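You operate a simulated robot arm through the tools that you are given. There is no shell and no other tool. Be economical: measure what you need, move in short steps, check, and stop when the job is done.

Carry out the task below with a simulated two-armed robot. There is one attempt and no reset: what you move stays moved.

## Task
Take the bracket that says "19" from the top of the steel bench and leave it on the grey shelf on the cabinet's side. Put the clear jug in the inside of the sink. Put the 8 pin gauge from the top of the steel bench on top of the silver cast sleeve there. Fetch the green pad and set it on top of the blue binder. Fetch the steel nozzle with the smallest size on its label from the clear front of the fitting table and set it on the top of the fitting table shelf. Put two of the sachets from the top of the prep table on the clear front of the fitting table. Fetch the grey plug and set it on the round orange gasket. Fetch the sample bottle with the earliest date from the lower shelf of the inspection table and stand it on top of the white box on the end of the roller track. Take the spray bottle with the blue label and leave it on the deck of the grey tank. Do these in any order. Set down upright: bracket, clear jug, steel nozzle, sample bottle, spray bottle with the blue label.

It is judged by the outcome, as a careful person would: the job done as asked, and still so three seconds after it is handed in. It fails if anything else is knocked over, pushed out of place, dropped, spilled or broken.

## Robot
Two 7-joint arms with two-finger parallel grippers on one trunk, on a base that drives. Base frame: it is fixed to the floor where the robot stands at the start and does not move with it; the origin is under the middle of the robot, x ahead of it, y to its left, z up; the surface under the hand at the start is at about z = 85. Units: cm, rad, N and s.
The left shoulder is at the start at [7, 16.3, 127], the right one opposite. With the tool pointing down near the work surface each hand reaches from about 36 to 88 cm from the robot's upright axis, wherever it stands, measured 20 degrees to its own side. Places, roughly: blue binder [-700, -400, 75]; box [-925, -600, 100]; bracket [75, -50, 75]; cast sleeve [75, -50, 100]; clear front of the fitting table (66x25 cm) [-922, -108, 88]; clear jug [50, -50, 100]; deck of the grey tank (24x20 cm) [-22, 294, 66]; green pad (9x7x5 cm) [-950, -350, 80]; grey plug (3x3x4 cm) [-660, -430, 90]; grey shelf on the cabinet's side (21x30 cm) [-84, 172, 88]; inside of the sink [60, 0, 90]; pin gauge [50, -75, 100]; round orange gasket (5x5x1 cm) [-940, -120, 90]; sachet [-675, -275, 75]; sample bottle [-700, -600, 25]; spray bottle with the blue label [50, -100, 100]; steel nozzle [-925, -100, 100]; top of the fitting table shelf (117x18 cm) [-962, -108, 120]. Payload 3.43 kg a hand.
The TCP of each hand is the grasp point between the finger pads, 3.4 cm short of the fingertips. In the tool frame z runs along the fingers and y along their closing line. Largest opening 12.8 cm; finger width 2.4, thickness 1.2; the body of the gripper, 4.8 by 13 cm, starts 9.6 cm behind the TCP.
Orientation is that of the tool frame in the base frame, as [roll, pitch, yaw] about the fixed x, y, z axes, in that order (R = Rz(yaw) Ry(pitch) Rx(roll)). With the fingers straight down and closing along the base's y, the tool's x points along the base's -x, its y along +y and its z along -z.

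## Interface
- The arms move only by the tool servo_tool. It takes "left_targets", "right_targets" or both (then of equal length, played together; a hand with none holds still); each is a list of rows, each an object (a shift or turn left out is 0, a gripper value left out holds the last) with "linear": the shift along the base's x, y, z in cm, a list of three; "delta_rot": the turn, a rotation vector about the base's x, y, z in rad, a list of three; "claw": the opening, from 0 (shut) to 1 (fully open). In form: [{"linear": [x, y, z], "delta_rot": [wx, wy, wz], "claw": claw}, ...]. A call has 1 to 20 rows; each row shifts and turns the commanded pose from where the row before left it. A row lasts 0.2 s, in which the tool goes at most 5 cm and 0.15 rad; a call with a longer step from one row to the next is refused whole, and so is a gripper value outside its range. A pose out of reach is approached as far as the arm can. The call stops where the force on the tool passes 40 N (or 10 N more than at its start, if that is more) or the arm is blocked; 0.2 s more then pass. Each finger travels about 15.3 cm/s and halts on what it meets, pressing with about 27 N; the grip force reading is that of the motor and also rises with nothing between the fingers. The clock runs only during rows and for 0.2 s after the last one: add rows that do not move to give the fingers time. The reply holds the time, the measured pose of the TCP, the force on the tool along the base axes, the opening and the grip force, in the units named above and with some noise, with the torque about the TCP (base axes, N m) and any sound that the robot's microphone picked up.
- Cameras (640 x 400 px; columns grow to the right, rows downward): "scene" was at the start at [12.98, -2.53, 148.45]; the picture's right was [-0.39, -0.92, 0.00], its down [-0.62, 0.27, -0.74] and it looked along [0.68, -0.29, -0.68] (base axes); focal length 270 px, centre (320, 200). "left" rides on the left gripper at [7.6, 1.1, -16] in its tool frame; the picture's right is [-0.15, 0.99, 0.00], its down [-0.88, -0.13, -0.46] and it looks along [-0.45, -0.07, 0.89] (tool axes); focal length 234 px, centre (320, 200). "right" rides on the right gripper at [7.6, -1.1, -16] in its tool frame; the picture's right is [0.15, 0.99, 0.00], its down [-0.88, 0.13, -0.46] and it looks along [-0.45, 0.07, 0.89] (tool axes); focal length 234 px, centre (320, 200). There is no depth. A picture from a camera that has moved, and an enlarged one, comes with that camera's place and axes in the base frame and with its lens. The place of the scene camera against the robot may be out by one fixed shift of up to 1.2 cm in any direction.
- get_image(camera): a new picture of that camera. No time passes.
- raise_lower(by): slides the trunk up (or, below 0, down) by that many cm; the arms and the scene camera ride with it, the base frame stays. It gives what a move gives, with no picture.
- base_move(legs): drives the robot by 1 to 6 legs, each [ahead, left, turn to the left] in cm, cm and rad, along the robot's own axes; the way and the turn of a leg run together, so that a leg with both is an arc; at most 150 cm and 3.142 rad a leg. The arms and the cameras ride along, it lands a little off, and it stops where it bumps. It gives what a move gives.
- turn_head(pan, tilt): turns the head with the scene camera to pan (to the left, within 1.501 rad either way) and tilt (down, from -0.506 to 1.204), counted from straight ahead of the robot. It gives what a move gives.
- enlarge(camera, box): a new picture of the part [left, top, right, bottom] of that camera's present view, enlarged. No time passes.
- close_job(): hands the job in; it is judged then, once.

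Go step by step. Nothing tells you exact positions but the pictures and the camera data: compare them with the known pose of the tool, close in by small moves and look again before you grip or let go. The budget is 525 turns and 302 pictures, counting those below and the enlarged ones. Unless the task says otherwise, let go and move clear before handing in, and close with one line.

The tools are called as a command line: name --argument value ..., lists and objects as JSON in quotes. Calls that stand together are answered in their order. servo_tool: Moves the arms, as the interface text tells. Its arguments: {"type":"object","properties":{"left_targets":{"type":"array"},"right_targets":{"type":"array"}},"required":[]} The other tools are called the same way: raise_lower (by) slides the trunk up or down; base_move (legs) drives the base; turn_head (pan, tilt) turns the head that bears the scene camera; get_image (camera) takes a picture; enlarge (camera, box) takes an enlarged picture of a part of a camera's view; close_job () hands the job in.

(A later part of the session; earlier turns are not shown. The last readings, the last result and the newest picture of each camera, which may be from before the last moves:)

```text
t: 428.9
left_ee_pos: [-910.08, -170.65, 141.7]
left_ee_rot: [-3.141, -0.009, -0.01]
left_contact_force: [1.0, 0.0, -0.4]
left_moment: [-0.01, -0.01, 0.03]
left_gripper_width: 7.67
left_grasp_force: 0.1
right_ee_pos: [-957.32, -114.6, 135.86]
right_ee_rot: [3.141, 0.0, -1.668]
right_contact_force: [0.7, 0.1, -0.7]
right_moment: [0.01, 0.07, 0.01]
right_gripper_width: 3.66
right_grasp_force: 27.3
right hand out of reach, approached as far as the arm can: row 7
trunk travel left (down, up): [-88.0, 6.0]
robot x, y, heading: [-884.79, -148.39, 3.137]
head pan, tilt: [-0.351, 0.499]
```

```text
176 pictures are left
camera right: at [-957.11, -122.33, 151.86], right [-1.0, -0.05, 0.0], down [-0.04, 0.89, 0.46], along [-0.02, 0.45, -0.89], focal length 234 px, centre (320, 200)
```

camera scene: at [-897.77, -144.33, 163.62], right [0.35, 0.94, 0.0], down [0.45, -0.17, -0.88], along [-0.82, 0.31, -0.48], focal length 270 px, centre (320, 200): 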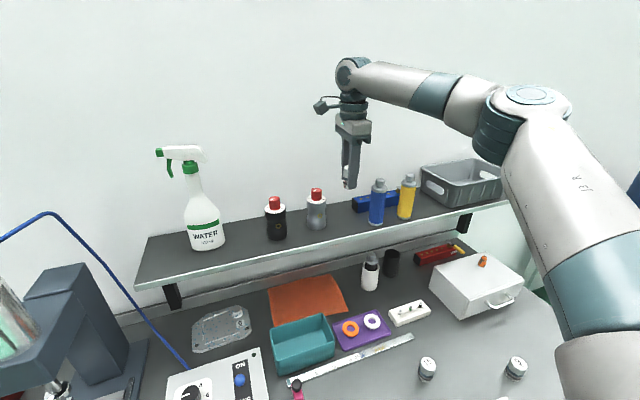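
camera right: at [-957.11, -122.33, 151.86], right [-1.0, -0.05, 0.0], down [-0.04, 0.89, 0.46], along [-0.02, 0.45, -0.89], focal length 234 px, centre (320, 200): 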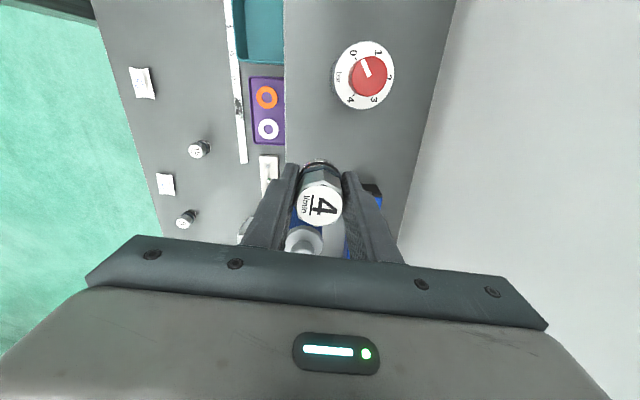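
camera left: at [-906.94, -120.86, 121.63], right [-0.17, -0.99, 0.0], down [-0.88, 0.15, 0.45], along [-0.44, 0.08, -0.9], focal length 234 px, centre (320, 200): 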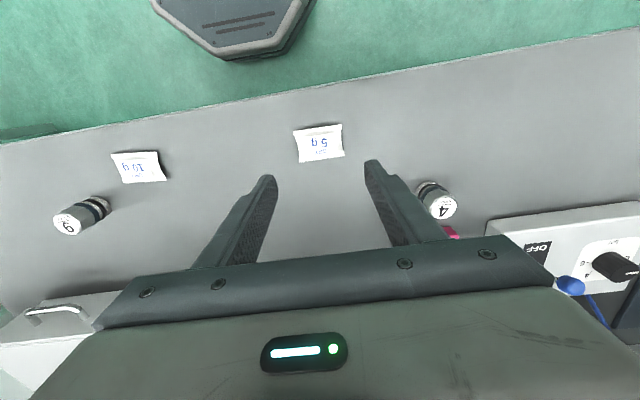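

Positioned in the gap. Descend gradually.

servo_tool --right_targets '[{"linear": [0.3, -0.3, -2]}, {"linear": [0, 0, -2]}, {"linear": [0, 0, -2]}, {"linear": [0, 0, -2]}, {}]'

enlarge --camera "scene" --box '[240, 110, 440, 270]'

```text
t: 430.1
left_ee_pos: [-910.47, -170.62, 141.63]
left_ee_rot: [-3.141, -0.011, -0.011]
left_contact_force: [-0.1, 0.1, 0.1]
left_moment: [0.01, 0.01, -0.05]
left_gripper_width: 7.67
left_grasp_force: 0.0
right_ee_pos: [-957.25, -115.13, 127.65]
right_ee_rot: [-3.139, -0.002, -1.665]
right_contact_force: [0.2, 0.0, -1.9]
right_moment: [-0.05, 0.0, 0.01]
right_gripper_width: 3.66
right_grasp_force: 27.2
trunk travel left (down, up): [-88.0, 6.0]
robot x, y, heading: [-884.56, -148.67, 3.137]
head pan, tilt: [-0.351, 0.499]
```

```text
2.50 times, centred on (340, 190) of scene
camera zoom: at [-897.99, -144.32, 163.6], right [0.35, 0.94, 0.0], down [0.45, -0.17, -0.88], along [-0.82, 0.31, -0.48], focal length 674 px, centre (270, 225)
```

zoom: 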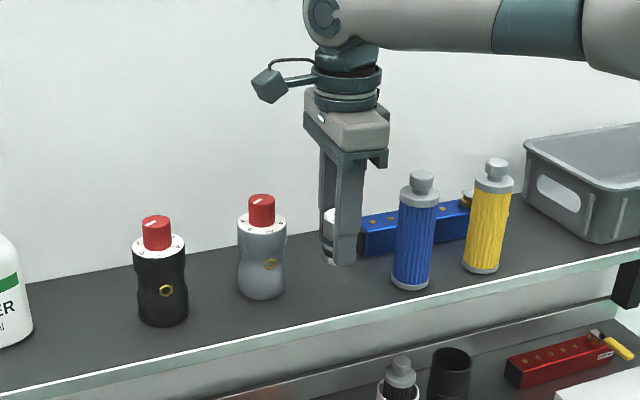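

Lower the last few centimetres gently.

servo_tool --right_targets '[{"linear": [0, 0, -1.5]}, {"linear": [0, 0, -1]}, {"linear": [0, 0, -0.6]}, {"linear": [0, 0, -0.4]}, {}]'

```text
t: 431.3
left_ee_pos: [-910.33, -170.74, 141.63]
left_ee_rot: [3.142, -0.011, -0.01]
left_contact_force: [-0.3, -0.1, -0.6]
left_moment: [-0.01, 0.02, 0.0]
left_gripper_width: 7.69
left_grasp_force: 0.1
right_ee_pos: [-957.28, -115.11, 124.04]
right_ee_rot: [-3.14, 0.0, -1.664]
right_contact_force: [0.0, -0.2, -1.4]
right_moment: [0.05, -0.03, 0.04]
right_gripper_width: 3.66
right_grasp_force: 26.7
trunk travel left (down, up): [-88.0, 6.0]
robot x, y, heading: [-884.77, -148.38, 3.134]
head pan, tilt: [-0.351, 0.499]
```

servo_tool --right_targets '[{"linear": [0, 0, -0.4]}, {"linear": [0, 0, -0.3]}, {"linear": [0, 0, -0.3]}, {}]'

```text
t: 432.3
left_ee_pos: [-910.32, -170.65, 141.7]
left_ee_rot: [3.141, -0.011, -0.011]
left_contact_force: [0.8, -0.2, 0.1]
left_moment: [-0.01, -0.03, -0.04]
left_gripper_width: 7.69
left_grasp_force: 0.0
right_ee_pos: [-957.16, -115.18, 123.26]
right_ee_rot: [-3.14, -0.002, -1.667]
right_contact_force: [-0.8, 0.5, 2.0]
right_moment: [-0.04, 0.06, -0.01]
right_gripper_width: 3.66
right_grasp_force: 26.9
trunk travel left (down, up): [-88.0, 6.0]
robot x, y, heading: [-884.66, -148.05, 3.134]
head pan, tilt: [-0.351, 0.499]
```

Contact beginning. Press slightly, open a little, and rise.

servo_tool --right_targets '[{"linear": [0, 0, -0.15]}, {"claw": 0.4}, {"claw": 0.45}, {}, {"linear": [0, 0, 2]}, {"linear": [0, 0, 4]}, {"linear": [0, 0, 4]}, {}]'

enlarge --camera "scene" --box '[240, 110, 440, 270]'

```text
t: 434.1
left_ee_pos: [-910.44, -170.67, 141.58]
left_ee_rot: [3.141, -0.012, -0.01]
left_contact_force: [0.0, -0.6, 0.3]
left_moment: [0.01, 0.01, 0.03]
left_gripper_width: 7.67
left_grasp_force: 0.0
right_ee_pos: [-957.6, -114.8, 133.08]
right_ee_rot: [-3.14, -0.001, -1.666]
right_contact_force: [0.4, 0.4, 0.2]
right_moment: [-0.02, 0.01, -0.01]
right_gripper_width: 5.74
right_grasp_force: 0.0
trunk travel left (down, up): [-88.0, 6.0]
robot x, y, heading: [-884.59, -148.41, 3.138]
head pan, tilt: [-0.351, 0.499]
```

```text
2.50 times, centred on (340, 190) of scene
camera zoom: at [-898.03, -144.31, 163.59], right [0.35, 0.94, 0.0], down [0.45, -0.17, -0.88], along [-0.82, 0.31, -0.48], focal length 674 px, centre (270, 225)
```

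zoom: 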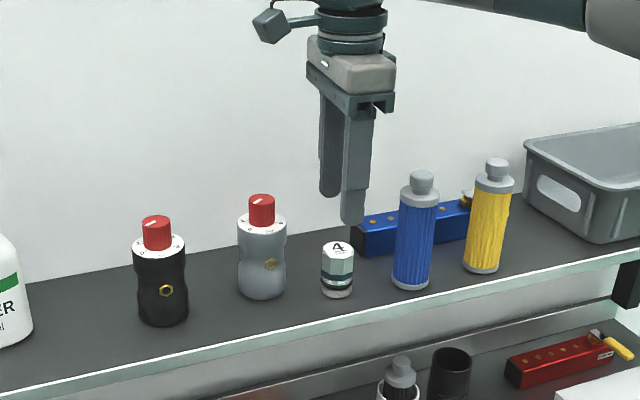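

Nozzle stands on the shelf. Next the green pad near (-950, -350): retract, back out and sidestep south.

servo_tool --right_targets '[{"linear": [2, -1, 3]}, {"linear": [4.5, -1, 0]}, {"linear": [4.5, -1, 0]}, {"linear": [4.5, -1, 0]}, {"linear": [4.5, -1, 0]}, {"linear": [4.5, 0, 0]}, {}]'

base_move --legs '[[-50, 0, 0], [0, 90, 0], [0, 85, 0]]'

turn_head --pan 0.2 --tilt 0.45

get_image --camera "scene"

```text
t: 435.7
left_ee_pos: [-910.47, -170.62, 141.63]
left_ee_rot: [-3.141, -0.011, -0.011]
left_contact_force: [0.0, 0.6, -0.8]
left_moment: [0.03, -0.04, -0.01]
left_gripper_width: 7.7
left_grasp_force: 0.0
right_ee_pos: [-932.85, -119.98, 136.08]
right_ee_rot: [-3.138, -0.003, -1.667]
right_contact_force: [-0.7, 0.4, -1.0]
right_moment: [0.02, -0.04, -0.02]
right_gripper_width: 5.76
right_grasp_force: 0.0
trunk travel left (down, up): [-88.0, 6.0]
robot x, y, heading: [-884.67, -148.17, 3.14]
head pan, tilt: [-0.351, 0.499]
```

```text
t: 447.0
left_ee_pos: [-862.72, -344.16, 141.52]
left_ee_rot: [3.141, -0.01, -0.022]
left_contact_force: [0.6, -0.4, 0.1]
left_moment: [-0.04, 0.03, 0.02]
left_gripper_width: 7.7
left_grasp_force: 0.0
right_ee_pos: [-884.68, -293.22, 136.21]
right_ee_rot: [-3.141, -0.003, -1.676]
right_contact_force: [-0.1, -0.4, 0.4]
right_moment: [-0.03, 0.0, 0.02]
right_gripper_width: 5.74
right_grasp_force: 0.1
trunk travel left (down, up): [-88.0, 6.0]
robot x, y, heading: [-837.14, -322.5, 3.133]
head pan, tilt: [-0.351, 0.499]
```

```text
t: 447.9
left_ee_pos: [-862.75, -344.38, 141.64]
left_ee_rot: [3.141, -0.011, -0.02]
left_contact_force: [-0.5, 0.0, 0.5]
left_moment: [0.01, 0.01, -0.01]
left_gripper_width: 7.69
left_grasp_force: 0.1
right_ee_pos: [-884.62, -293.15, 136.25]
right_ee_rot: [-3.139, 0.0, -1.675]
right_contact_force: [-0.5, 0.9, 0.8]
right_moment: [-0.01, -0.05, -0.01]
right_gripper_width: 5.76
right_grasp_force: 0.1
trunk travel left (down, up): [-88.0, 6.0]
robot x, y, heading: [-836.8, -322.12, 3.13]
head pan, tilt: [0.201, 0.45]
```

```text
173 pictures are left
camera scene: at [-850.69, -323.0, 164.05], right [-0.18, 0.98, 0.0], down [0.43, 0.08, -0.9], along [-0.88, -0.17, -0.44], focal length 270 px, centre (320, 200)
```

scene: 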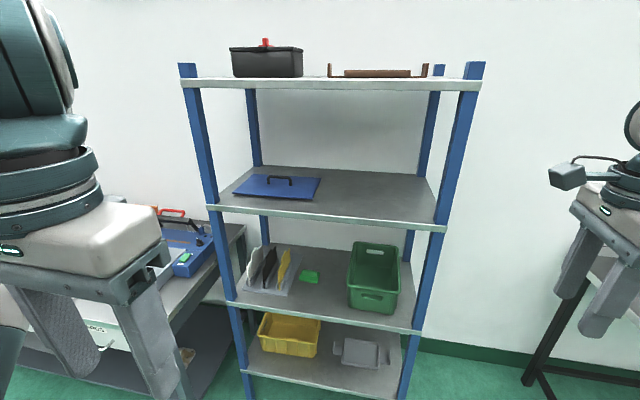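

The green pad is on the rack's shelf at z≈77, between the folder stand and green basket, under another shelf. I'll zoom in to measure it.

enlarge --camera "scene" --box '[200, 200, 440, 350]'

```text
2.67 times, centred on (320, 275) of scene
camera zoom: at [-850.69, -323.0, 164.05], right [-0.18, 0.98, 0.0], down [0.43, 0.08, -0.9], along [-0.88, -0.17, -0.44], focal length 719 px, centre (320, 0)
```

zoom: 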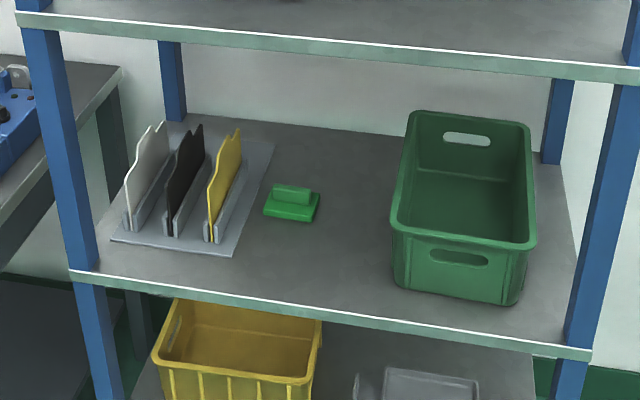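

The pad is a plate with a grip block on top. I'll use the left hand tilted 45° forward: lower the trunk, extend the hand, and tilt it in free space.

raise_lower --by -28

servo_tool --left_targets '[{"linear": [-4.5, 0, 0]}, {"linear": [-4.5, 0, 0]}, {"linear": [-4.5, 0, 0]}, {"linear": [-4.5, 0, 0]}, {"linear": [-4, 0, 0], "delta_rot": [0, 0.131, 0]}, {"delta_rot": [0, 0.131, 0]}, {"delta_rot": [0, 0.131, 0]}, {"delta_rot": [0, 0.131, 0]}, {"delta_rot": [0, 0.131, 0]}, {"delta_rot": [0, 0.131, 0]}, {}]'

get_image --camera "left"

get_image --camera "scene"

```text
t: 450.8
left_ee_pos: [-862.7, -344.21, 113.6]
left_ee_rot: [3.14, -0.013, -0.02]
left_contact_force: [-0.5, 0.5, -0.2]
left_moment: [0.02, -0.01, -0.01]
left_gripper_width: 7.7
left_grasp_force: 0.0
right_ee_pos: [-884.69, -293.29, 108.28]
right_ee_rot: [-3.141, 0.001, -1.677]
right_contact_force: [0.6, 0.4, 0.1]
right_moment: [-0.01, 0.03, 0.0]
right_gripper_width: 5.77
right_grasp_force: 0.1
trunk travel left (down, up): [-60.0, 34.0]
robot x, y, heading: [-837.04, -322.21, 3.13]
head pan, tilt: [0.201, 0.45]
```

```text
t: 453.2
left_ee_pos: [-885.53, -344.05, 114.17]
left_ee_rot: [3.121, 0.777, -0.027]
left_contact_force: [0.2, 0.9, 0.5]
left_moment: [0.04, 0.0, 0.0]
left_gripper_width: 7.71
left_grasp_force: 0.2
left hand out of reach, approached as far as the arm can: row 10
right_ee_pos: [-884.71, -293.24, 108.26]
right_ee_rot: [-3.141, 0.0, -1.674]
right_contact_force: [-0.5, 1.0, 0.1]
right_moment: [0.0, -0.01, -0.01]
right_gripper_width: 5.76
right_grasp_force: 0.1
trunk travel left (down, up): [-60.0, 34.0]
robot x, y, heading: [-836.74, -321.97, 3.134]
head pan, tilt: [0.201, 0.45]
```

```text
171 pictures are left
camera left: at [-868.94, -345.4, 120.28], right [-0.12, -0.99, 0.12], down [-0.31, 0.15, 0.94], along [-0.94, 0.08, -0.32], focal length 234 px, centre (320, 200)
```

left: 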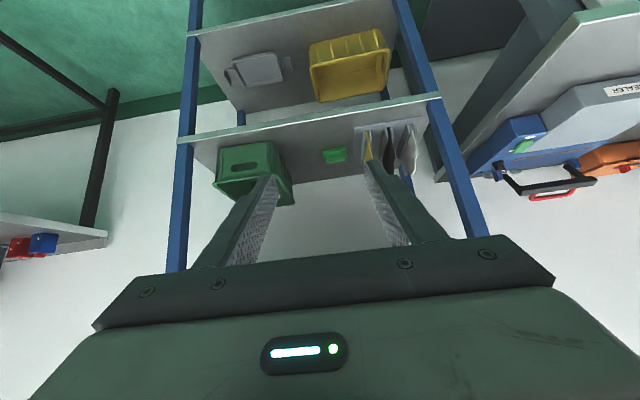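

```text
170 pictures are left
camera scene: at [-850.69, -322.98, 136.05], right [-0.19, 0.98, 0.0], down [0.43, 0.08, -0.9], along [-0.88, -0.17, -0.44], focal length 270 px, centre (320, 200)
```

scene: 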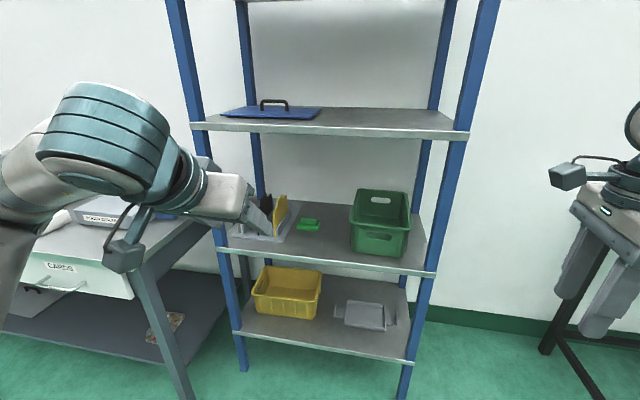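

Pad centre is about (-944.3, -346.2), shelf z≈76.5. I'll lower the trunk 14 cm and drive 30 cm ahead so the tilted hand lines up with the opening.

raise_lower --by -14

base_move --legs '[[30, 0, 0]]'

servo_tool --left_targets '[{"linear": [0, -1, -2], "claw": 0.72}, {"linear": [0, -1, -3]}, {}]'

get_image --camera "left"

get_image --camera "scene"

```text
t: 454.9
left_ee_pos: [-885.45, -344.09, 100.23]
left_ee_rot: [3.122, 0.775, -0.027]
left_contact_force: [0.3, 0.2, 0.4]
left_moment: [0.0, -0.01, -0.01]
left_gripper_width: 7.68
left_grasp_force: 0.0
right_ee_pos: [-884.68, -293.2, 94.26]
right_ee_rot: [-3.14, -0.001, -1.675]
right_contact_force: [-0.4, 0.1, -0.2]
right_moment: [-0.02, 0.0, -0.01]
right_gripper_width: 5.75
right_grasp_force: 0.0
trunk travel left (down, up): [-46.0, 48.0]
robot x, y, heading: [-837.28, -322.2, 3.128]
head pan, tilt: [0.201, 0.45]
```

```text
t: 456.9
left_ee_pos: [-915.98, -343.51, 100.1]
left_ee_rot: [3.123, 0.772, -0.031]
left_contact_force: [-0.9, -0.1, -0.1]
left_moment: [0.03, 0.0, 0.06]
left_gripper_width: 7.68
left_grasp_force: 0.0
right_ee_pos: [-915.24, -292.69, 94.23]
right_ee_rot: [-3.136, -0.001, -1.677]
right_contact_force: [0.0, -0.2, -1.4]
right_moment: [0.0, -0.02, 0.02]
right_gripper_width: 5.77
right_grasp_force: 0.1
trunk travel left (down, up): [-46.0, 48.0]
robot x, y, heading: [-867.36, -321.66, 3.124]
head pan, tilt: [0.201, 0.45]
```

```text
t: 457.7
left_ee_pos: [-918.26, -345.28, 96.57]
left_ee_rot: [3.121, 0.771, -0.032]
left_contact_force: [0.2, 0.8, -1.3]
left_moment: [-0.05, 0.01, 0.01]
left_gripper_width: 9.2
left_grasp_force: 0.2
left hand out of reach, approached as far as the arm can: row 1, 2
right_ee_pos: [-915.17, -292.64, 94.29]
right_ee_rot: [-3.14, -0.003, -1.679]
right_contact_force: [-0.8, 0.4, 0.7]
right_moment: [-0.01, -0.02, 0.02]
right_gripper_width: 5.75
right_grasp_force: 0.1
trunk travel left (down, up): [-46.0, 48.0]
robot x, y, heading: [-867.6, -321.8, 3.122]
head pan, tilt: [0.201, 0.45]
```

```text
169 pictures are left
camera left: at [-901.78, -346.62, 102.84], right [-0.12, -0.99, 0.12], down [-0.31, 0.15, 0.94], along [-0.94, 0.08, -0.33], focal length 234 px, centre (320, 200)
```

left: 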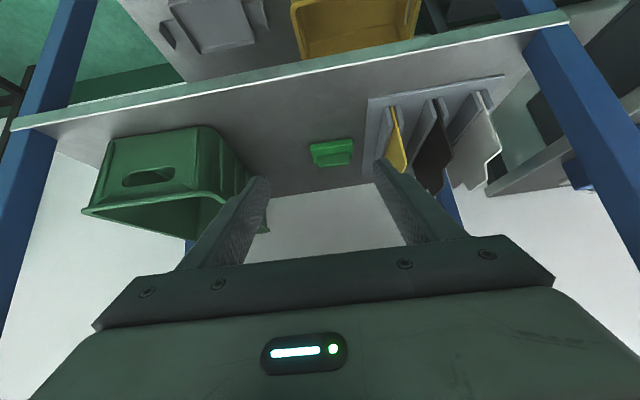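

```text
168 pictures are left
camera scene: at [-881.09, -322.43, 122.05], right [-0.18, 0.98, 0.0], down [0.43, 0.08, -0.9], along [-0.89, -0.16, -0.44], focal length 270 px, centre (320, 200)
```

scene: 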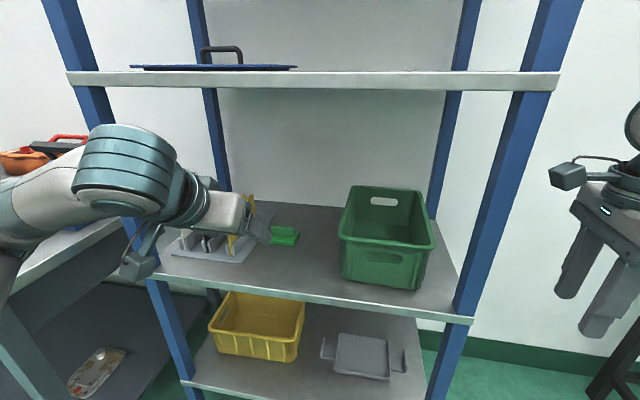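

The tilted hand wants more extension. I'll shift the base right 9 cm and lower the trunk 8 cm, then advance into the opening.

base_move --legs '[[0, -9, 0]]'

raise_lower --by -8

servo_tool --left_targets '[{"linear": [-2, -2.5, 0]}, {"linear": [-2, -2.5, 0]}, {"linear": [-2, -2.5, 0]}, {"linear": [-2, -2.3, 0]}, {}]'

get_image --camera "left"

```text
t: 458.8
left_ee_pos: [-918.05, -336.4, 96.64]
left_ee_rot: [3.121, 0.77, -0.03]
left_contact_force: [0.2, 0.8, -0.3]
left_moment: [-0.04, 0.01, 0.04]
left_gripper_width: 9.21
left_grasp_force: 0.1
right_ee_pos: [-915.04, -283.62, 94.23]
right_ee_rot: [-3.14, -0.002, -1.675]
right_contact_force: [0.8, 0.5, 0.2]
right_moment: [-0.05, 0.0, 0.01]
right_gripper_width: 5.74
right_grasp_force: 0.1
trunk travel left (down, up): [-46.0, 48.0]
robot x, y, heading: [-867.11, -313.05, 3.125]
head pan, tilt: [0.201, 0.45]
```

```text
t: 460.0
left_ee_pos: [-918.01, -336.4, 88.62]
left_ee_rot: [3.124, 0.771, -0.028]
left_contact_force: [1.0, 0.0, 0.1]
left_moment: [0.0, -0.02, 0.0]
left_gripper_width: 9.21
left_grasp_force: 0.1
right_ee_pos: [-914.9, -283.59, 86.29]
right_ee_rot: [-3.139, 0.0, -1.674]
right_contact_force: [0.7, 0.0, 0.2]
right_moment: [0.01, 0.0, 0.02]
right_gripper_width: 5.76
right_grasp_force: 0.0
trunk travel left (down, up): [-38.0, 56.0]
robot x, y, heading: [-867.32, -312.61, 3.126]
head pan, tilt: [0.201, 0.45]
```

```text
t: 461.2
left_ee_pos: [-925.93, -345.99, 88.46]
left_ee_rot: [3.121, 0.77, -0.03]
left_contact_force: [-0.5, 0.2, -0.6]
left_moment: [0.01, -0.03, -0.01]
left_gripper_width: 9.19
left_grasp_force: 0.0
right_ee_pos: [-915.0, -283.55, 86.2]
right_ee_rot: [-3.141, -0.001, -1.675]
right_contact_force: [-0.2, 0.3, -0.2]
right_moment: [0.03, 0.02, -0.02]
right_gripper_width: 5.75
right_grasp_force: 0.0
trunk travel left (down, up): [-38.0, 56.0]
robot x, y, heading: [-867.14, -312.47, 3.127]
head pan, tilt: [0.201, 0.45]
```

```text
167 pictures are left
camera left: at [-909.51, -347.35, 94.77], right [-0.12, -0.99, 0.12], down [-0.31, 0.15, 0.94], along [-0.94, 0.08, -0.33], focal length 234 px, centre (320, 200)
```

left: 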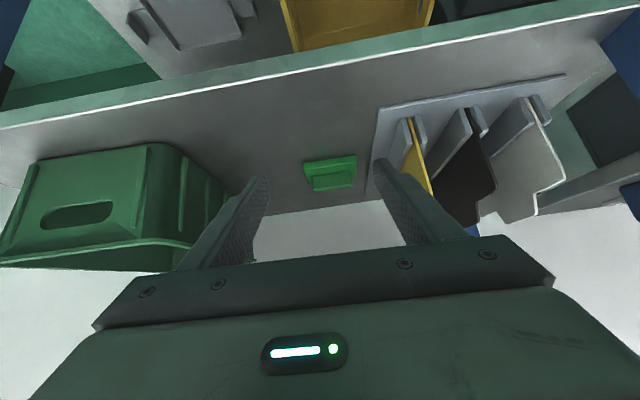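

The pad is straight ahead between the fingers. I'll advance most of the way and check.

servo_tool --left_targets '[{"linear": [-3, -0.2, -0.5]}, {"linear": [-3, -0.2, -0.5]}, {"linear": [-3, -0.2, -0.7]}, {"linear": [-2.5, -0.1, -1]}, {}]'

get_image --camera "left"

enlarge --camera "scene" --box '[120, 150, 360, 300]'

```text
t: 462.4
left_ee_pos: [-937.49, -346.86, 85.93]
left_ee_rot: [3.123, 0.772, -0.03]
left_contact_force: [-0.1, 0.7, -1.0]
left_moment: [-0.04, -0.01, 0.01]
left_gripper_width: 9.21
left_grasp_force: 0.1
right_ee_pos: [-915.01, -283.67, 86.17]
right_ee_rot: [3.141, -0.001, -1.677]
right_contact_force: [0.9, -0.9, -0.6]
right_moment: [0.03, 0.0, 0.01]
right_gripper_width: 5.75
right_grasp_force: 0.0
trunk travel left (down, up): [-38.0, 56.0]
robot x, y, heading: [-867.26, -312.68, 3.125]
head pan, tilt: [0.201, 0.45]
```

```text
166 pictures are left
camera left: at [-921.11, -348.11, 92.13], right [-0.12, -0.99, 0.12], down [-0.31, 0.15, 0.94], along [-0.94, 0.08, -0.33], focal length 234 px, centre (320, 200)
```

left: 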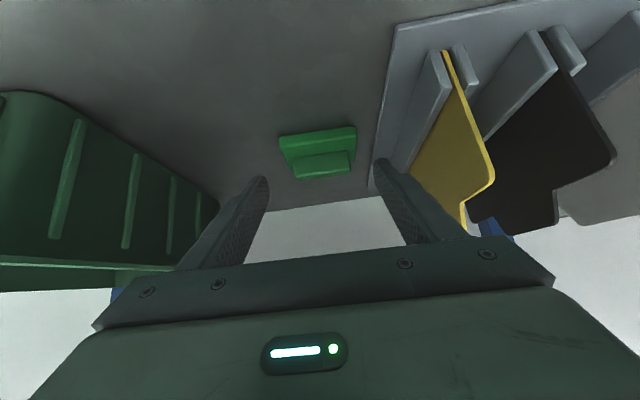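

```text
2.67 times, centred on (240, 225) of scene
camera zoom: at [-880.96, -313.43, 114.05], right [-0.18, 0.98, 0.0], down [0.43, 0.08, -0.9], along [-0.88, -0.17, -0.44], focal length 719 px, centre (533, 133)
```

zoom: 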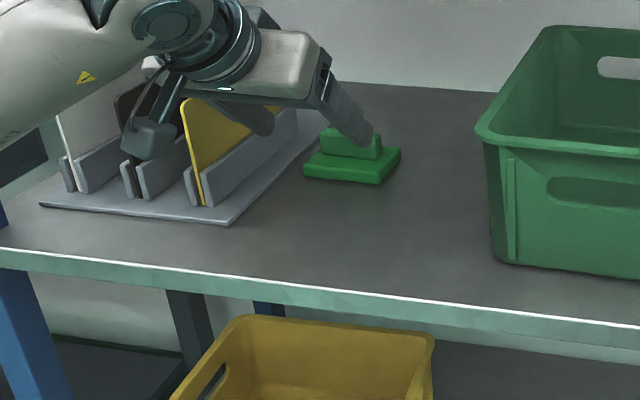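

Block is at about x -946.5, centre y -347. I'll advance to grip it just above the plate.

servo_tool --left_targets '[{"linear": [-2.5, 0, -0.8]}, {"linear": [-2.5, 0, -1.3]}, {"linear": [-1.6, -0.1, -1.2]}, {"linear": [-0.8, 0, -0.5]}, {}]'

get_image --camera "left"

enlarge --camera "scene" --box '[160, 150, 320, 270]'

```text
t: 463.6
left_ee_pos: [-944.98, -346.99, 82.17]
left_ee_rot: [3.122, 0.77, -0.031]
left_contact_force: [0.5, 0.7, 0.1]
left_moment: [0.03, -0.02, 0.01]
left_gripper_width: 9.23
left_grasp_force: 0.1
right_ee_pos: [-915.0, -283.6, 86.22]
right_ee_rot: [-3.14, 0.0, -1.675]
right_contact_force: [-0.7, -0.1, -0.1]
right_moment: [0.04, -0.01, 0.02]
right_gripper_width: 5.75
right_grasp_force: 0.0
trunk travel left (down, up): [-38.0, 56.0]
robot x, y, heading: [-867.4, -312.84, 3.127]
head pan, tilt: [0.201, 0.45]
```

```text
164 pictures are left
camera left: at [-928.46, -348.23, 88.38], right [-0.12, -0.99, 0.12], down [-0.31, 0.15, 0.94], along [-0.94, 0.08, -0.33], focal length 234 px, centre (320, 200)
```

left: 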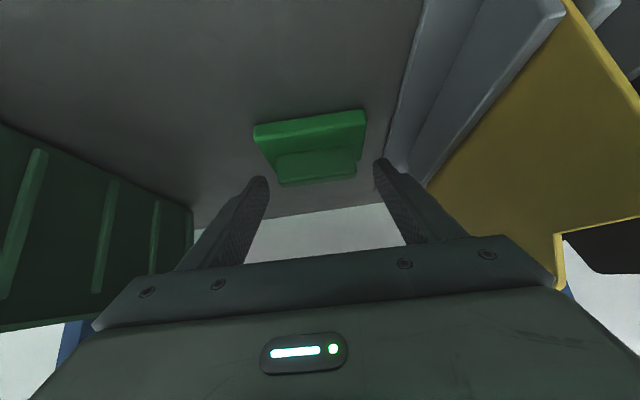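

```text
3.33 times, centred on (240, 210) of scene
camera zoom: at [-880.98, -313.43, 114.05], right [-0.18, 0.98, 0.0], down [0.43, 0.08, -0.9], along [-0.88, -0.17, -0.44], focal length 898 px, centre (587, 167)
```

zoom: 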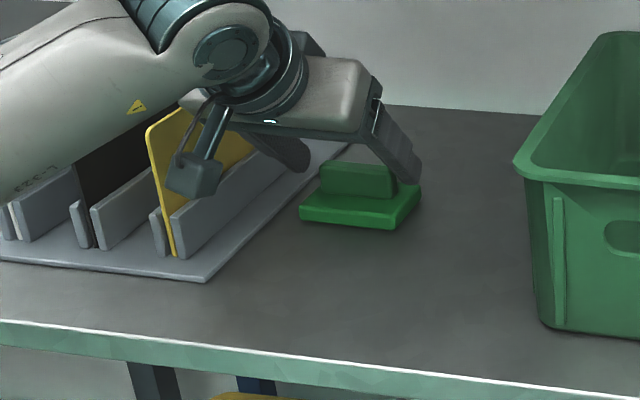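

The block's front face is at x≈-945.7. I'll advance 1.2 cm more and close.

servo_tool --left_targets '[{"linear": [-0.8, 0, -0.1]}, {"linear": [-0.4, 0, 0]}, {"claw": 0.55}, {"claw": 0.45}, {"claw": 0.38}, {"claw": 0.35}, {"claw": 0.35}]'

get_image --camera "left"

```text
t: 465.2
left_ee_pos: [-946.16, -346.89, 81.98]
left_ee_rot: [3.122, 0.769, -0.029]
left_contact_force: [0.2, 0.6, 0.4]
left_moment: [0.06, 0.01, -0.02]
left_gripper_width: 6.7
left_grasp_force: 27.2
right_ee_pos: [-915.11, -283.69, 86.21]
right_ee_rot: [-3.137, 0.0, -1.674]
right_contact_force: [-0.2, 0.6, 0.6]
right_moment: [-0.01, 0.0, 0.01]
right_gripper_width: 5.76
right_grasp_force: 0.1
trunk travel left (down, up): [-38.0, 56.0]
robot x, y, heading: [-867.23, -312.6, 3.127]
head pan, tilt: [0.201, 0.45]
```

```text
162 pictures are left
camera left: at [-929.69, -348.21, 88.26], right [-0.12, -0.99, 0.12], down [-0.31, 0.15, 0.94], along [-0.94, 0.08, -0.33], focal length 234 px, centre (320, 200)
```

left: 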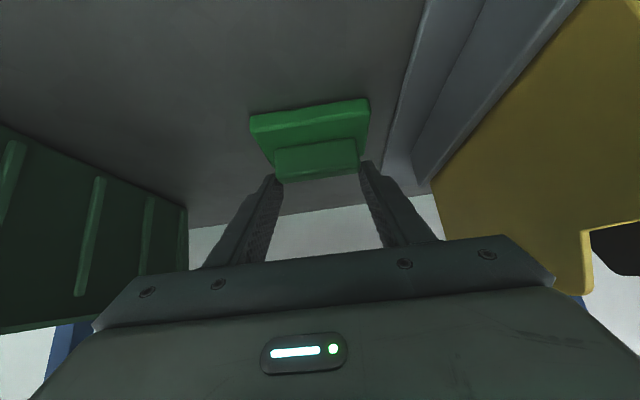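

Gripped (6.7 cm). Lift slightly and withdraw.

servo_tool --left_targets '[{"linear": [0, 0.1, 1]}, {"linear": [0, 0.2, 1.5]}, {"linear": [0.5, 0.3, 1.5]}, {"linear": [3, 0.3, 0]}, {"linear": [4, 0, 0]}, {"linear": [4, 0, 0]}, {"linear": [4, 0, 0]}, {"linear": [4, 0, 0]}, {"linear": [4, 0, 0]}, {"linear": [4, 0, 0]}, {}]'

get_image --camera "scene"

```text
t: 467.6
left_ee_pos: [-918.69, -346.06, 85.94]
left_ee_rot: [3.124, 0.769, -0.028]
left_contact_force: [-0.2, -1.0, -1.1]
left_moment: [0.02, 0.03, 0.02]
left_gripper_width: 6.67
left_grasp_force: 27.2
right_ee_pos: [-914.98, -283.67, 86.08]
right_ee_rot: [-3.14, 0.001, -1.677]
right_contact_force: [0.6, -0.2, -0.7]
right_moment: [0.02, 0.02, -0.03]
right_gripper_width: 5.74
right_grasp_force: 0.1
trunk travel left (down, up): [-38.0, 56.0]
robot x, y, heading: [-866.95, -312.4, 3.125]
head pan, tilt: [0.201, 0.45]
```

```text
161 pictures are left
camera scene: at [-881.02, -313.43, 114.04], right [-0.18, 0.98, 0.0], down [0.43, 0.08, -0.9], along [-0.88, -0.17, -0.44], focal length 270 px, centre (320, 200)
```

scene: 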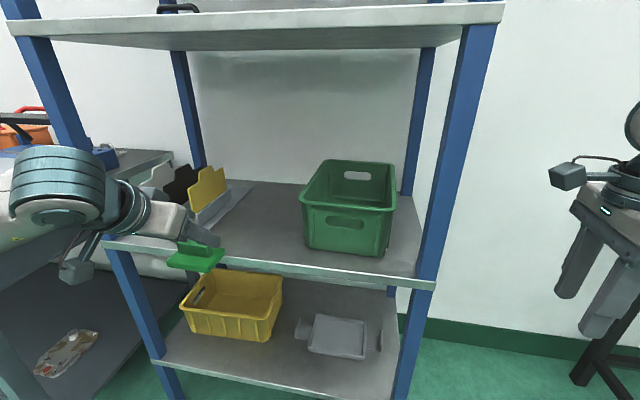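

Pad is out. I'll back off, raise the trunk, and turn around to look for the blue binder to the east.

base_move --legs '[[-50, 0, 0]]'

raise_lower --by 37

base_move --legs '[[0, 30, 1.57], [0, 0, 1.57]]'

turn_head --pan -0.2 --tilt 0.55

get_image --camera "scene"

```text
t: 470.6
left_ee_pos: [-868.85, -346.44, 86.03]
left_ee_rot: [3.124, 0.772, -0.045]
left_contact_force: [-0.4, 0.2, -1.4]
left_moment: [-0.03, -0.01, 0.02]
left_gripper_width: 6.69
left_grasp_force: 27.2
right_ee_pos: [-864.27, -284.14, 86.35]
right_ee_rot: [-3.139, 0.001, -1.691]
right_contact_force: [-0.6, 0.4, 0.2]
right_moment: [-0.03, 0.01, 0.02]
right_gripper_width: 5.75
right_grasp_force: 0.1
trunk travel left (down, up): [-38.0, 56.0]
robot x, y, heading: [-816.8, -313.81, 3.109]
head pan, tilt: [0.201, 0.45]
```

```text
t: 474.1
left_ee_pos: [-868.88, -346.42, 123.02]
left_ee_rot: [3.122, 0.77, -0.043]
left_contact_force: [0.9, -0.1, -1.5]
left_moment: [-0.02, 0.01, 0.01]
left_gripper_width: 6.71
left_grasp_force: 27.1
right_ee_pos: [-864.34, -284.09, 123.25]
right_ee_rot: [-3.14, 0.001, -1.691]
right_contact_force: [0.5, -0.2, -1.1]
right_moment: [-0.02, -0.02, 0.02]
right_gripper_width: 5.74
right_grasp_force: 0.1
trunk travel left (down, up): [-75.0, 19.0]
robot x, y, heading: [-817.09, -313.73, 3.115]
head pan, tilt: [0.201, 0.45]
```

```text
t: 482.2
left_ee_pos: [-745.99, -301.23, 122.93]
left_ee_rot: [3.122, 0.771, 3.09]
left_contact_force: [0.1, -0.8, -0.9]
left_moment: [-0.02, -0.03, 0.04]
left_gripper_width: 6.69
left_grasp_force: 27.0
right_ee_pos: [-751.08, -363.64, 123.2]
right_ee_rot: [-3.14, 0.0, 1.441]
right_contact_force: [0.1, 0.1, 0.0]
right_moment: [0.0, 0.02, 0.01]
right_gripper_width: 5.75
right_grasp_force: 0.0
trunk travel left (down, up): [-75.0, 19.0]
robot x, y, heading: [-797.63, -333.74, -0.04]
head pan, tilt: [0.201, 0.45]
cut short: leg 1
```

```text
t: 483.0
left_ee_pos: [-746.07, -301.35, 123.01]
left_ee_rot: [3.121, 0.768, 3.091]
left_contact_force: [-0.8, 0.4, -0.2]
left_moment: [0.01, 0.0, 0.02]
left_gripper_width: 6.66
left_grasp_force: 26.6
right_ee_pos: [-751.04, -363.54, 123.36]
right_ee_rot: [-3.139, 0.0, 1.445]
right_contact_force: [-0.2, 0.1, 0.7]
right_moment: [0.01, -0.01, -0.02]
right_gripper_width: 5.74
right_grasp_force: 0.0
trunk travel left (down, up): [-75.0, 19.0]
robot x, y, heading: [-798.14, -333.55, -0.037]
head pan, tilt: [-0.201, 0.55]
```

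```text
160 pictures are left
camera scene: at [-784.15, -335.18, 150.14], right [-0.23, -0.97, 0.0], down [-0.51, 0.12, -0.85], along [0.83, -0.2, -0.52], focal length 270 px, centre (320, 200)
```

scene: 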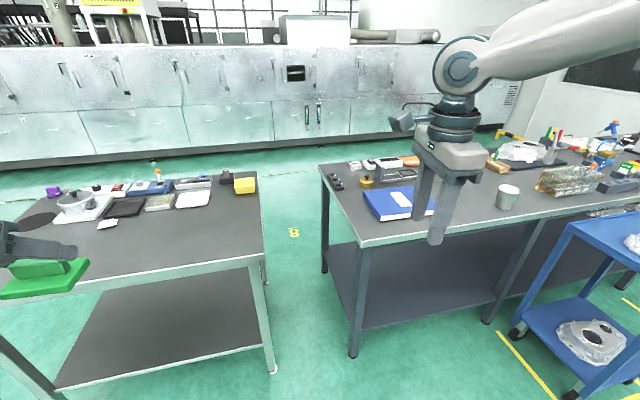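

The blue binder is at about (-693, -393) on the next table. I'll drive alongside, turning slightly right so the left hand faces it.

base_move --legs '[[10, -69, 0], [23, 0, -0.22]]'

turn_head --pan 0.1 --tilt 0.75

get_image --camera "scene"

```text
t: 488.2
left_ee_pos: [-710.05, -385.51, 123.04]
left_ee_rot: [3.123, 0.771, 2.876]
left_contact_force: [0.5, -0.8, -0.9]
left_moment: [0.01, 0.03, -0.01]
left_gripper_width: 6.69
left_grasp_force: 26.9
right_ee_pos: [-728.24, -445.29, 123.23]
right_ee_rot: [-3.14, -0.001, 1.231]
right_contact_force: [0.8, 0.2, 0.0]
right_moment: [0.01, 0.01, -0.01]
right_gripper_width: 5.78
right_grasp_force: 0.1
trunk travel left (down, up): [-75.0, 19.0]
robot x, y, heading: [-767.57, -405.45, -0.254]
head pan, tilt: [-0.201, 0.55]
```

```text
t: 489.0
left_ee_pos: [-709.92, -385.57, 123.07]
left_ee_rot: [3.123, 0.771, 2.877]
left_contact_force: [0.7, -0.4, -0.4]
left_moment: [0.0, 0.03, -0.01]
left_gripper_width: 6.7
left_grasp_force: 26.6
right_ee_pos: [-728.09, -445.39, 123.24]
right_ee_rot: [-3.14, -0.002, 1.23]
right_contact_force: [0.1, -0.4, 0.7]
right_moment: [-0.01, -0.01, 0.0]
right_gripper_width: 5.75
right_grasp_force: 0.0
trunk travel left (down, up): [-75.0, 19.0]
robot x, y, heading: [-767.68, -405.65, -0.252]
head pan, tilt: [0.099, 0.75]
```

```text
159 pictures are left
camera scene: at [-754.43, -407.84, 148.4], right [-0.15, -0.99, 0.0], down [-0.67, 0.1, -0.73], along [0.72, -0.11, -0.68], focal length 270 px, centre (320, 200)
```

scene: 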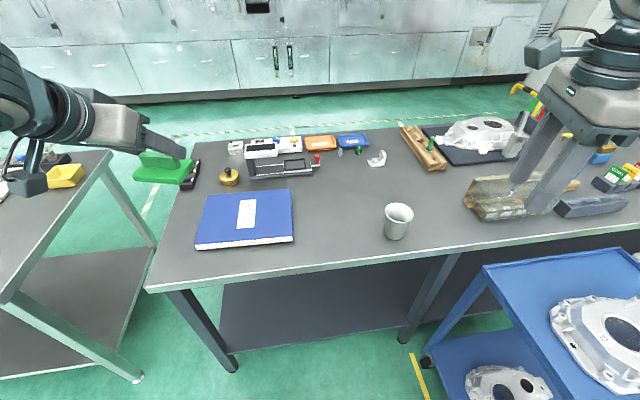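

Binder spans x -704..-682, y -407..-381, top about z 88. I'll lower the trunk 24 cm and bring the pad over its centre.

raise_lower --by -23

servo_tool --left_targets '[{"linear": [3.2, -1.6, 0]}, {"linear": [3.2, -1.6, 0]}, {"linear": [3.2, -1.6, 0]}, {"linear": [3.2, -1.7, 0]}, {"linear": [3, -1.6, 0]}, {}]'

get_image --camera "scene"

get_image --camera "left"

```text
t: 491.4
left_ee_pos: [-710.04, -385.45, 100.05]
left_ee_rot: [3.123, 0.771, 2.878]
left_contact_force: [0.1, 0.7, -0.4]
left_moment: [0.02, 0.0, -0.02]
left_gripper_width: 6.69
left_grasp_force: 27.0
right_ee_pos: [-728.08, -445.43, 100.26]
right_ee_rot: [-3.139, -0.001, 1.23]
right_contact_force: [0.5, 0.1, -0.6]
right_moment: [-0.01, 0.01, -0.01]
right_gripper_width: 5.76
right_grasp_force: 0.0
trunk travel left (down, up): [-52.0, 42.0]
robot x, y, heading: [-768.15, -406.16, -0.251]
head pan, tilt: [0.099, 0.75]
```

```text
t: 492.8
left_ee_pos: [-694.11, -393.28, 99.95]
left_ee_rot: [3.121, 0.772, 2.878]
left_contact_force: [0.3, -0.4, -1.1]
left_moment: [-0.01, -0.04, -0.02]
left_gripper_width: 6.73
left_grasp_force: 26.5
right_ee_pos: [-728.18, -445.29, 100.19]
right_ee_rot: [-3.139, 0.001, 1.23]
right_contact_force: [0.0, 0.2, -0.2]
right_moment: [-0.02, -0.01, 0.02]
right_gripper_width: 5.78
right_grasp_force: 0.1
trunk travel left (down, up): [-52.0, 42.0]
robot x, y, heading: [-768.27, -406.29, -0.25]
head pan, tilt: [0.099, 0.75]
```

```text
158 pictures are left
camera scene: at [-754.54, -407.76, 125.41], right [-0.15, -0.99, 0.0], down [-0.67, 0.1, -0.73], along [0.72, -0.11, -0.68], focal length 270 px, centre (320, 200)
```

scene: 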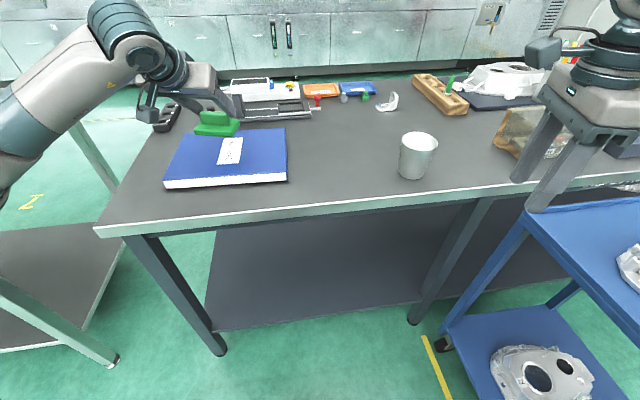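

```text
157 pictures are left
camera left: at [-710.04, -388.22, 106.21], right [0.35, 0.93, 0.12], down [0.27, -0.22, 0.94], along [0.9, -0.29, -0.33], focal length 234 px, centre (320, 200)
```

left: 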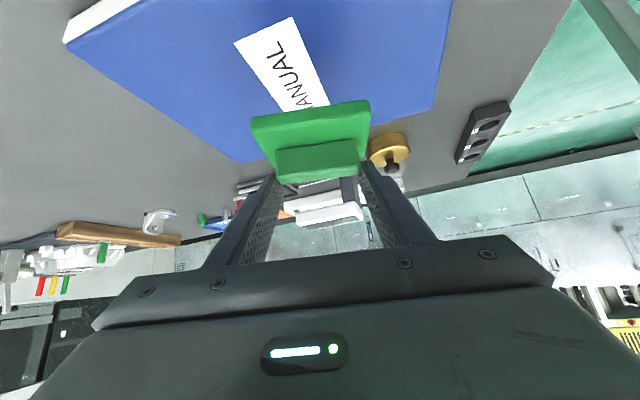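

The pad is over the middle of the binder. I'll lower it step by step until it touches.

servo_tool --left_targets '[{"linear": [0, 0, -2]}, {"linear": [0, 0, -2]}, {"linear": [0, 0, -1]}, {"linear": [0, 0, -0.6]}, {"linear": [0, 0, -0.4]}, {}]'

```text
t: 494.2
left_ee_pos: [-694.23, -393.59, 94.12]
left_ee_rot: [3.122, 0.772, 2.878]
left_contact_force: [1.7, 0.3, 1.8]
left_moment: [-0.06, 0.11, -0.03]
left_gripper_width: 6.72
left_grasp_force: 26.8
right_ee_pos: [-728.23, -445.31, 100.2]
right_ee_rot: [-3.139, -0.004, 1.231]
right_contact_force: [0.1, -0.5, 0.5]
right_moment: [0.0, -0.01, 0.01]
right_gripper_width: 5.77
right_grasp_force: 0.2
trunk travel left (down, up): [-52.0, 42.0]
robot x, y, heading: [-767.96, -405.85, -0.247]
head pan, tilt: [0.099, 0.75]
```

servo_tool --left_targets '[{"linear": [0, 0, -0.3]}, {}]'

get_image --camera "scene"

```text
t: 494.8
left_ee_pos: [-694.19, -393.59, 93.93]
left_ee_rot: [3.122, 0.776, 2.879]
left_contact_force: [3.7, 0.6, 14.9]
left_moment: [-0.56, 0.2, 0.12]
left_gripper_width: 6.68
left_grasp_force: 27.0
right_ee_pos: [-728.13, -445.26, 100.47]
right_ee_rot: [-3.141, -0.002, 1.23]
right_contact_force: [0.4, 0.0, -0.5]
right_moment: [0.03, 0.01, 0.0]
right_gripper_width: 5.76
right_grasp_force: 0.0
trunk travel left (down, up): [-52.0, 42.0]
robot x, y, heading: [-767.69, -406.17, -0.248]
head pan, tilt: [0.099, 0.75]
```

```text
156 pictures are left
camera scene: at [-754.64, -407.81, 125.44], right [-0.15, -0.99, 0.0], down [-0.67, 0.1, -0.73], along [0.72, -0.11, -0.68], focal length 270 px, centre (320, 200)
```

scene: 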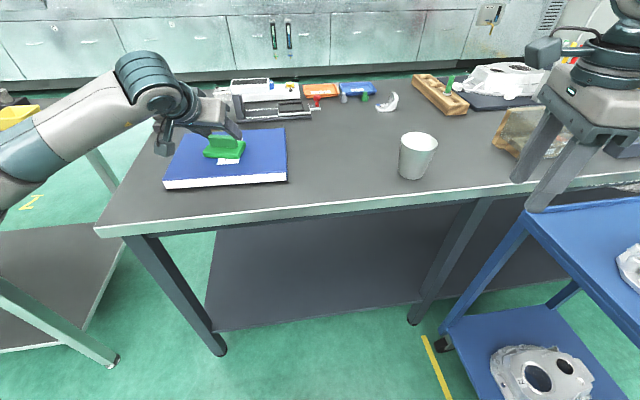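

Pad is resting on the binder. Open and withdraw back along the tool direction.

servo_tool --left_targets '[{"linear": [0, 0, 0.15]}, {"claw": 0.62}, {"claw": 0.7}, {}, {"linear": [-1.5, 0.4, 2]}, {"linear": [-2, 0.5, 3]}, {"linear": [-2, 0.5, 3]}, {"linear": [-2, 0.5, 3]}, {}]'

get_image --camera "scene"

```text
t: 496.8
left_ee_pos: [-701.84, -391.9, 104.76]
left_ee_rot: [3.121, 0.769, 2.878]
left_contact_force: [0.4, 0.9, 0.1]
left_moment: [0.01, 0.02, 0.03]
left_gripper_width: 8.96
left_grasp_force: 0.0
right_ee_pos: [-728.08, -445.22, 100.16]
right_ee_rot: [-3.14, 0.0, 1.229]
right_contact_force: [-0.2, -0.1, -0.5]
right_moment: [-0.01, -0.01, -0.03]
right_gripper_width: 5.78
right_grasp_force: 0.1
trunk travel left (down, up): [-52.0, 42.0]
robot x, y, heading: [-767.68, -406.1, -0.247]
head pan, tilt: [0.099, 0.75]
```

```text
155 pictures are left
camera scene: at [-754.45, -407.79, 125.39], right [-0.15, -0.99, 0.0], down [-0.67, 0.1, -0.73], along [0.72, -0.11, -0.68], focal length 270 px, centre (320, 200)
```

scene: 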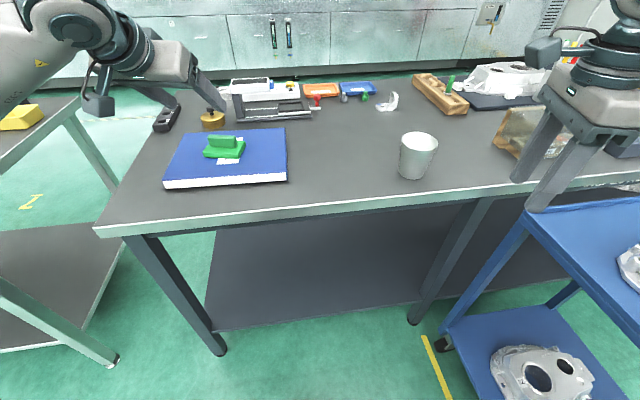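

The pad sits on the binder. Now the grey plug at the table's far side; I'll zoom.

enlarge --camera "scene" --box '[200, 60, 480, 200]'

```text
2.29 times, centred on (340, 130) of scene
camera zoom: at [-754.45, -407.79, 125.39], right [-0.15, -0.99, 0.0], down [-0.67, 0.1, -0.73], along [0.72, -0.11, -0.68], focal length 616 px, centre (274, 360)
```

zoom: 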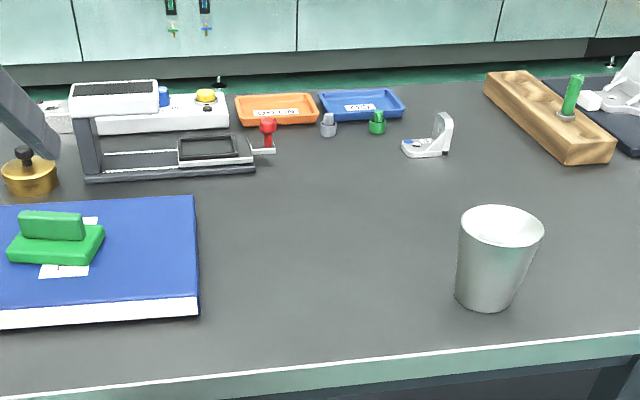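

The grey plug is near (-662, -431), best reached from the east aisle. I'll straighten the left hand, raise the trunk and drive around through the gap north of the prep table.

servo_tool --left_targets '[{"linear": [-3, 0, 3]}, {"linear": [-3, 0, 3], "delta_rot": [0.0317, 0.1243, 0]}, {"linear": [-2, 0, 2], "delta_rot": [0.0317, 0.1243, 0]}, {"delta_rot": [0.0317, 0.1243, 0]}, {"delta_rot": [0.0317, 0.1243, 0]}, {"delta_rot": [0.0317, 0.1243, 0]}, {"delta_rot": [0.0317, 0.1243, 0]}, {}]'

raise_lower --by 25

base_move --legs '[[-30, 0, 0.25], [0, 120, 0], [0, 105, 0]]'

turn_head --pan 0.0 --tilt 0.7

get_image --camera "scene"

```text
t: 498.6
left_ee_pos: [-709.63, -391.71, 112.87]
left_ee_rot: [3.131, -0.001, 2.882]
left_contact_force: [0.8, -0.7, -0.3]
left_moment: [-0.01, -0.04, 0.01]
left_gripper_width: 8.98
left_grasp_force: 0.1
right_ee_pos: [-728.12, -445.15, 100.23]
right_ee_rot: [-3.139, 0.0, 1.23]
right_contact_force: [0.3, 0.2, 0.5]
right_moment: [-0.06, -0.02, 0.05]
right_gripper_width: 5.75
right_grasp_force: 0.1
trunk travel left (down, up): [-52.0, 42.0]
robot x, y, heading: [-767.77, -406.18, -0.25]
head pan, tilt: [0.099, 0.75]
```

```text
t: 501.2
left_ee_pos: [-709.75, -391.64, 137.89]
left_ee_rot: [3.131, 0.0, 2.883]
left_contact_force: [0.0, 1.0, -0.4]
left_moment: [0.01, -0.01, 0.04]
left_gripper_width: 8.99
left_grasp_force: 0.0
right_ee_pos: [-728.16, -445.22, 125.14]
right_ee_rot: [-3.14, -0.002, 1.231]
right_contact_force: [-0.2, -0.7, 0.9]
right_moment: [0.03, 0.0, -0.02]
right_gripper_width: 5.73
right_grasp_force: 0.0
trunk travel left (down, up): [-77.0, 17.0]
robot x, y, heading: [-767.85, -405.94, -0.252]
head pan, tilt: [0.099, 0.75]
```

```text
t: 513.9
left_ee_pos: [-743.35, -149.14, 137.91]
left_ee_rot: [3.13, 0.002, 3.129]
left_contact_force: [-0.1, 0.5, -0.1]
left_moment: [0.04, 0.02, 0.0]
left_gripper_width: 8.94
left_grasp_force: 0.1
right_ee_pos: [-747.95, -205.62, 125.19]
right_ee_rot: [-3.14, -0.003, 1.476]
right_contact_force: [0.3, -0.3, 0.1]
right_moment: [-0.01, 0.01, 0.02]
right_gripper_width: 5.77
right_grasp_force: 0.1
trunk travel left (down, up): [-77.0, 17.0]
robot x, y, heading: [-796.04, -176.98, -0.002]
head pan, tilt: [0.099, 0.75]
```

```text
t: 514.6
left_ee_pos: [-743.18, -149.06, 137.8]
left_ee_rot: [3.13, 0.003, 3.126]
left_contact_force: [0.7, -1.2, 0.2]
left_moment: [-0.03, 0.0, 0.01]
left_gripper_width: 8.96
left_grasp_force: 0.0
right_ee_pos: [-747.94, -205.5, 125.17]
right_ee_rot: [-3.141, -0.002, 1.475]
right_contact_force: [0.6, 0.1, 0.5]
right_moment: [-0.02, 0.04, 0.0]
right_gripper_width: 5.79
right_grasp_force: 0.1
trunk travel left (down, up): [-77.0, 17.0]
robot x, y, heading: [-796.19, -176.95, -0.007]
head pan, tilt: [0.0, 0.7]
```

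```text
153 pictures are left
camera scene: at [-782.31, -176.5, 150.83], right [0.0, -1.0, 0.0], down [-0.64, 0.0, -0.76], along [0.76, 0.0, -0.64], focal length 270 px, centre (320, 200)
```

scene: 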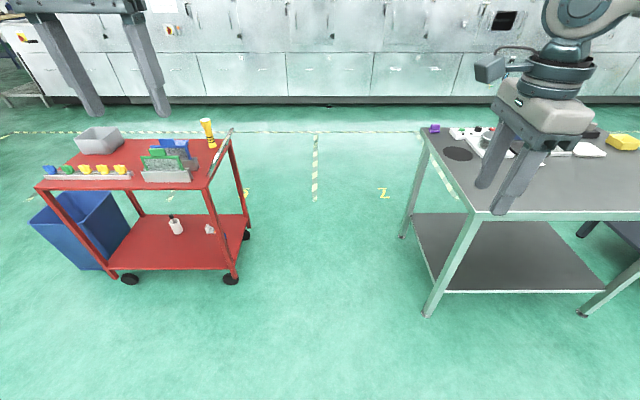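

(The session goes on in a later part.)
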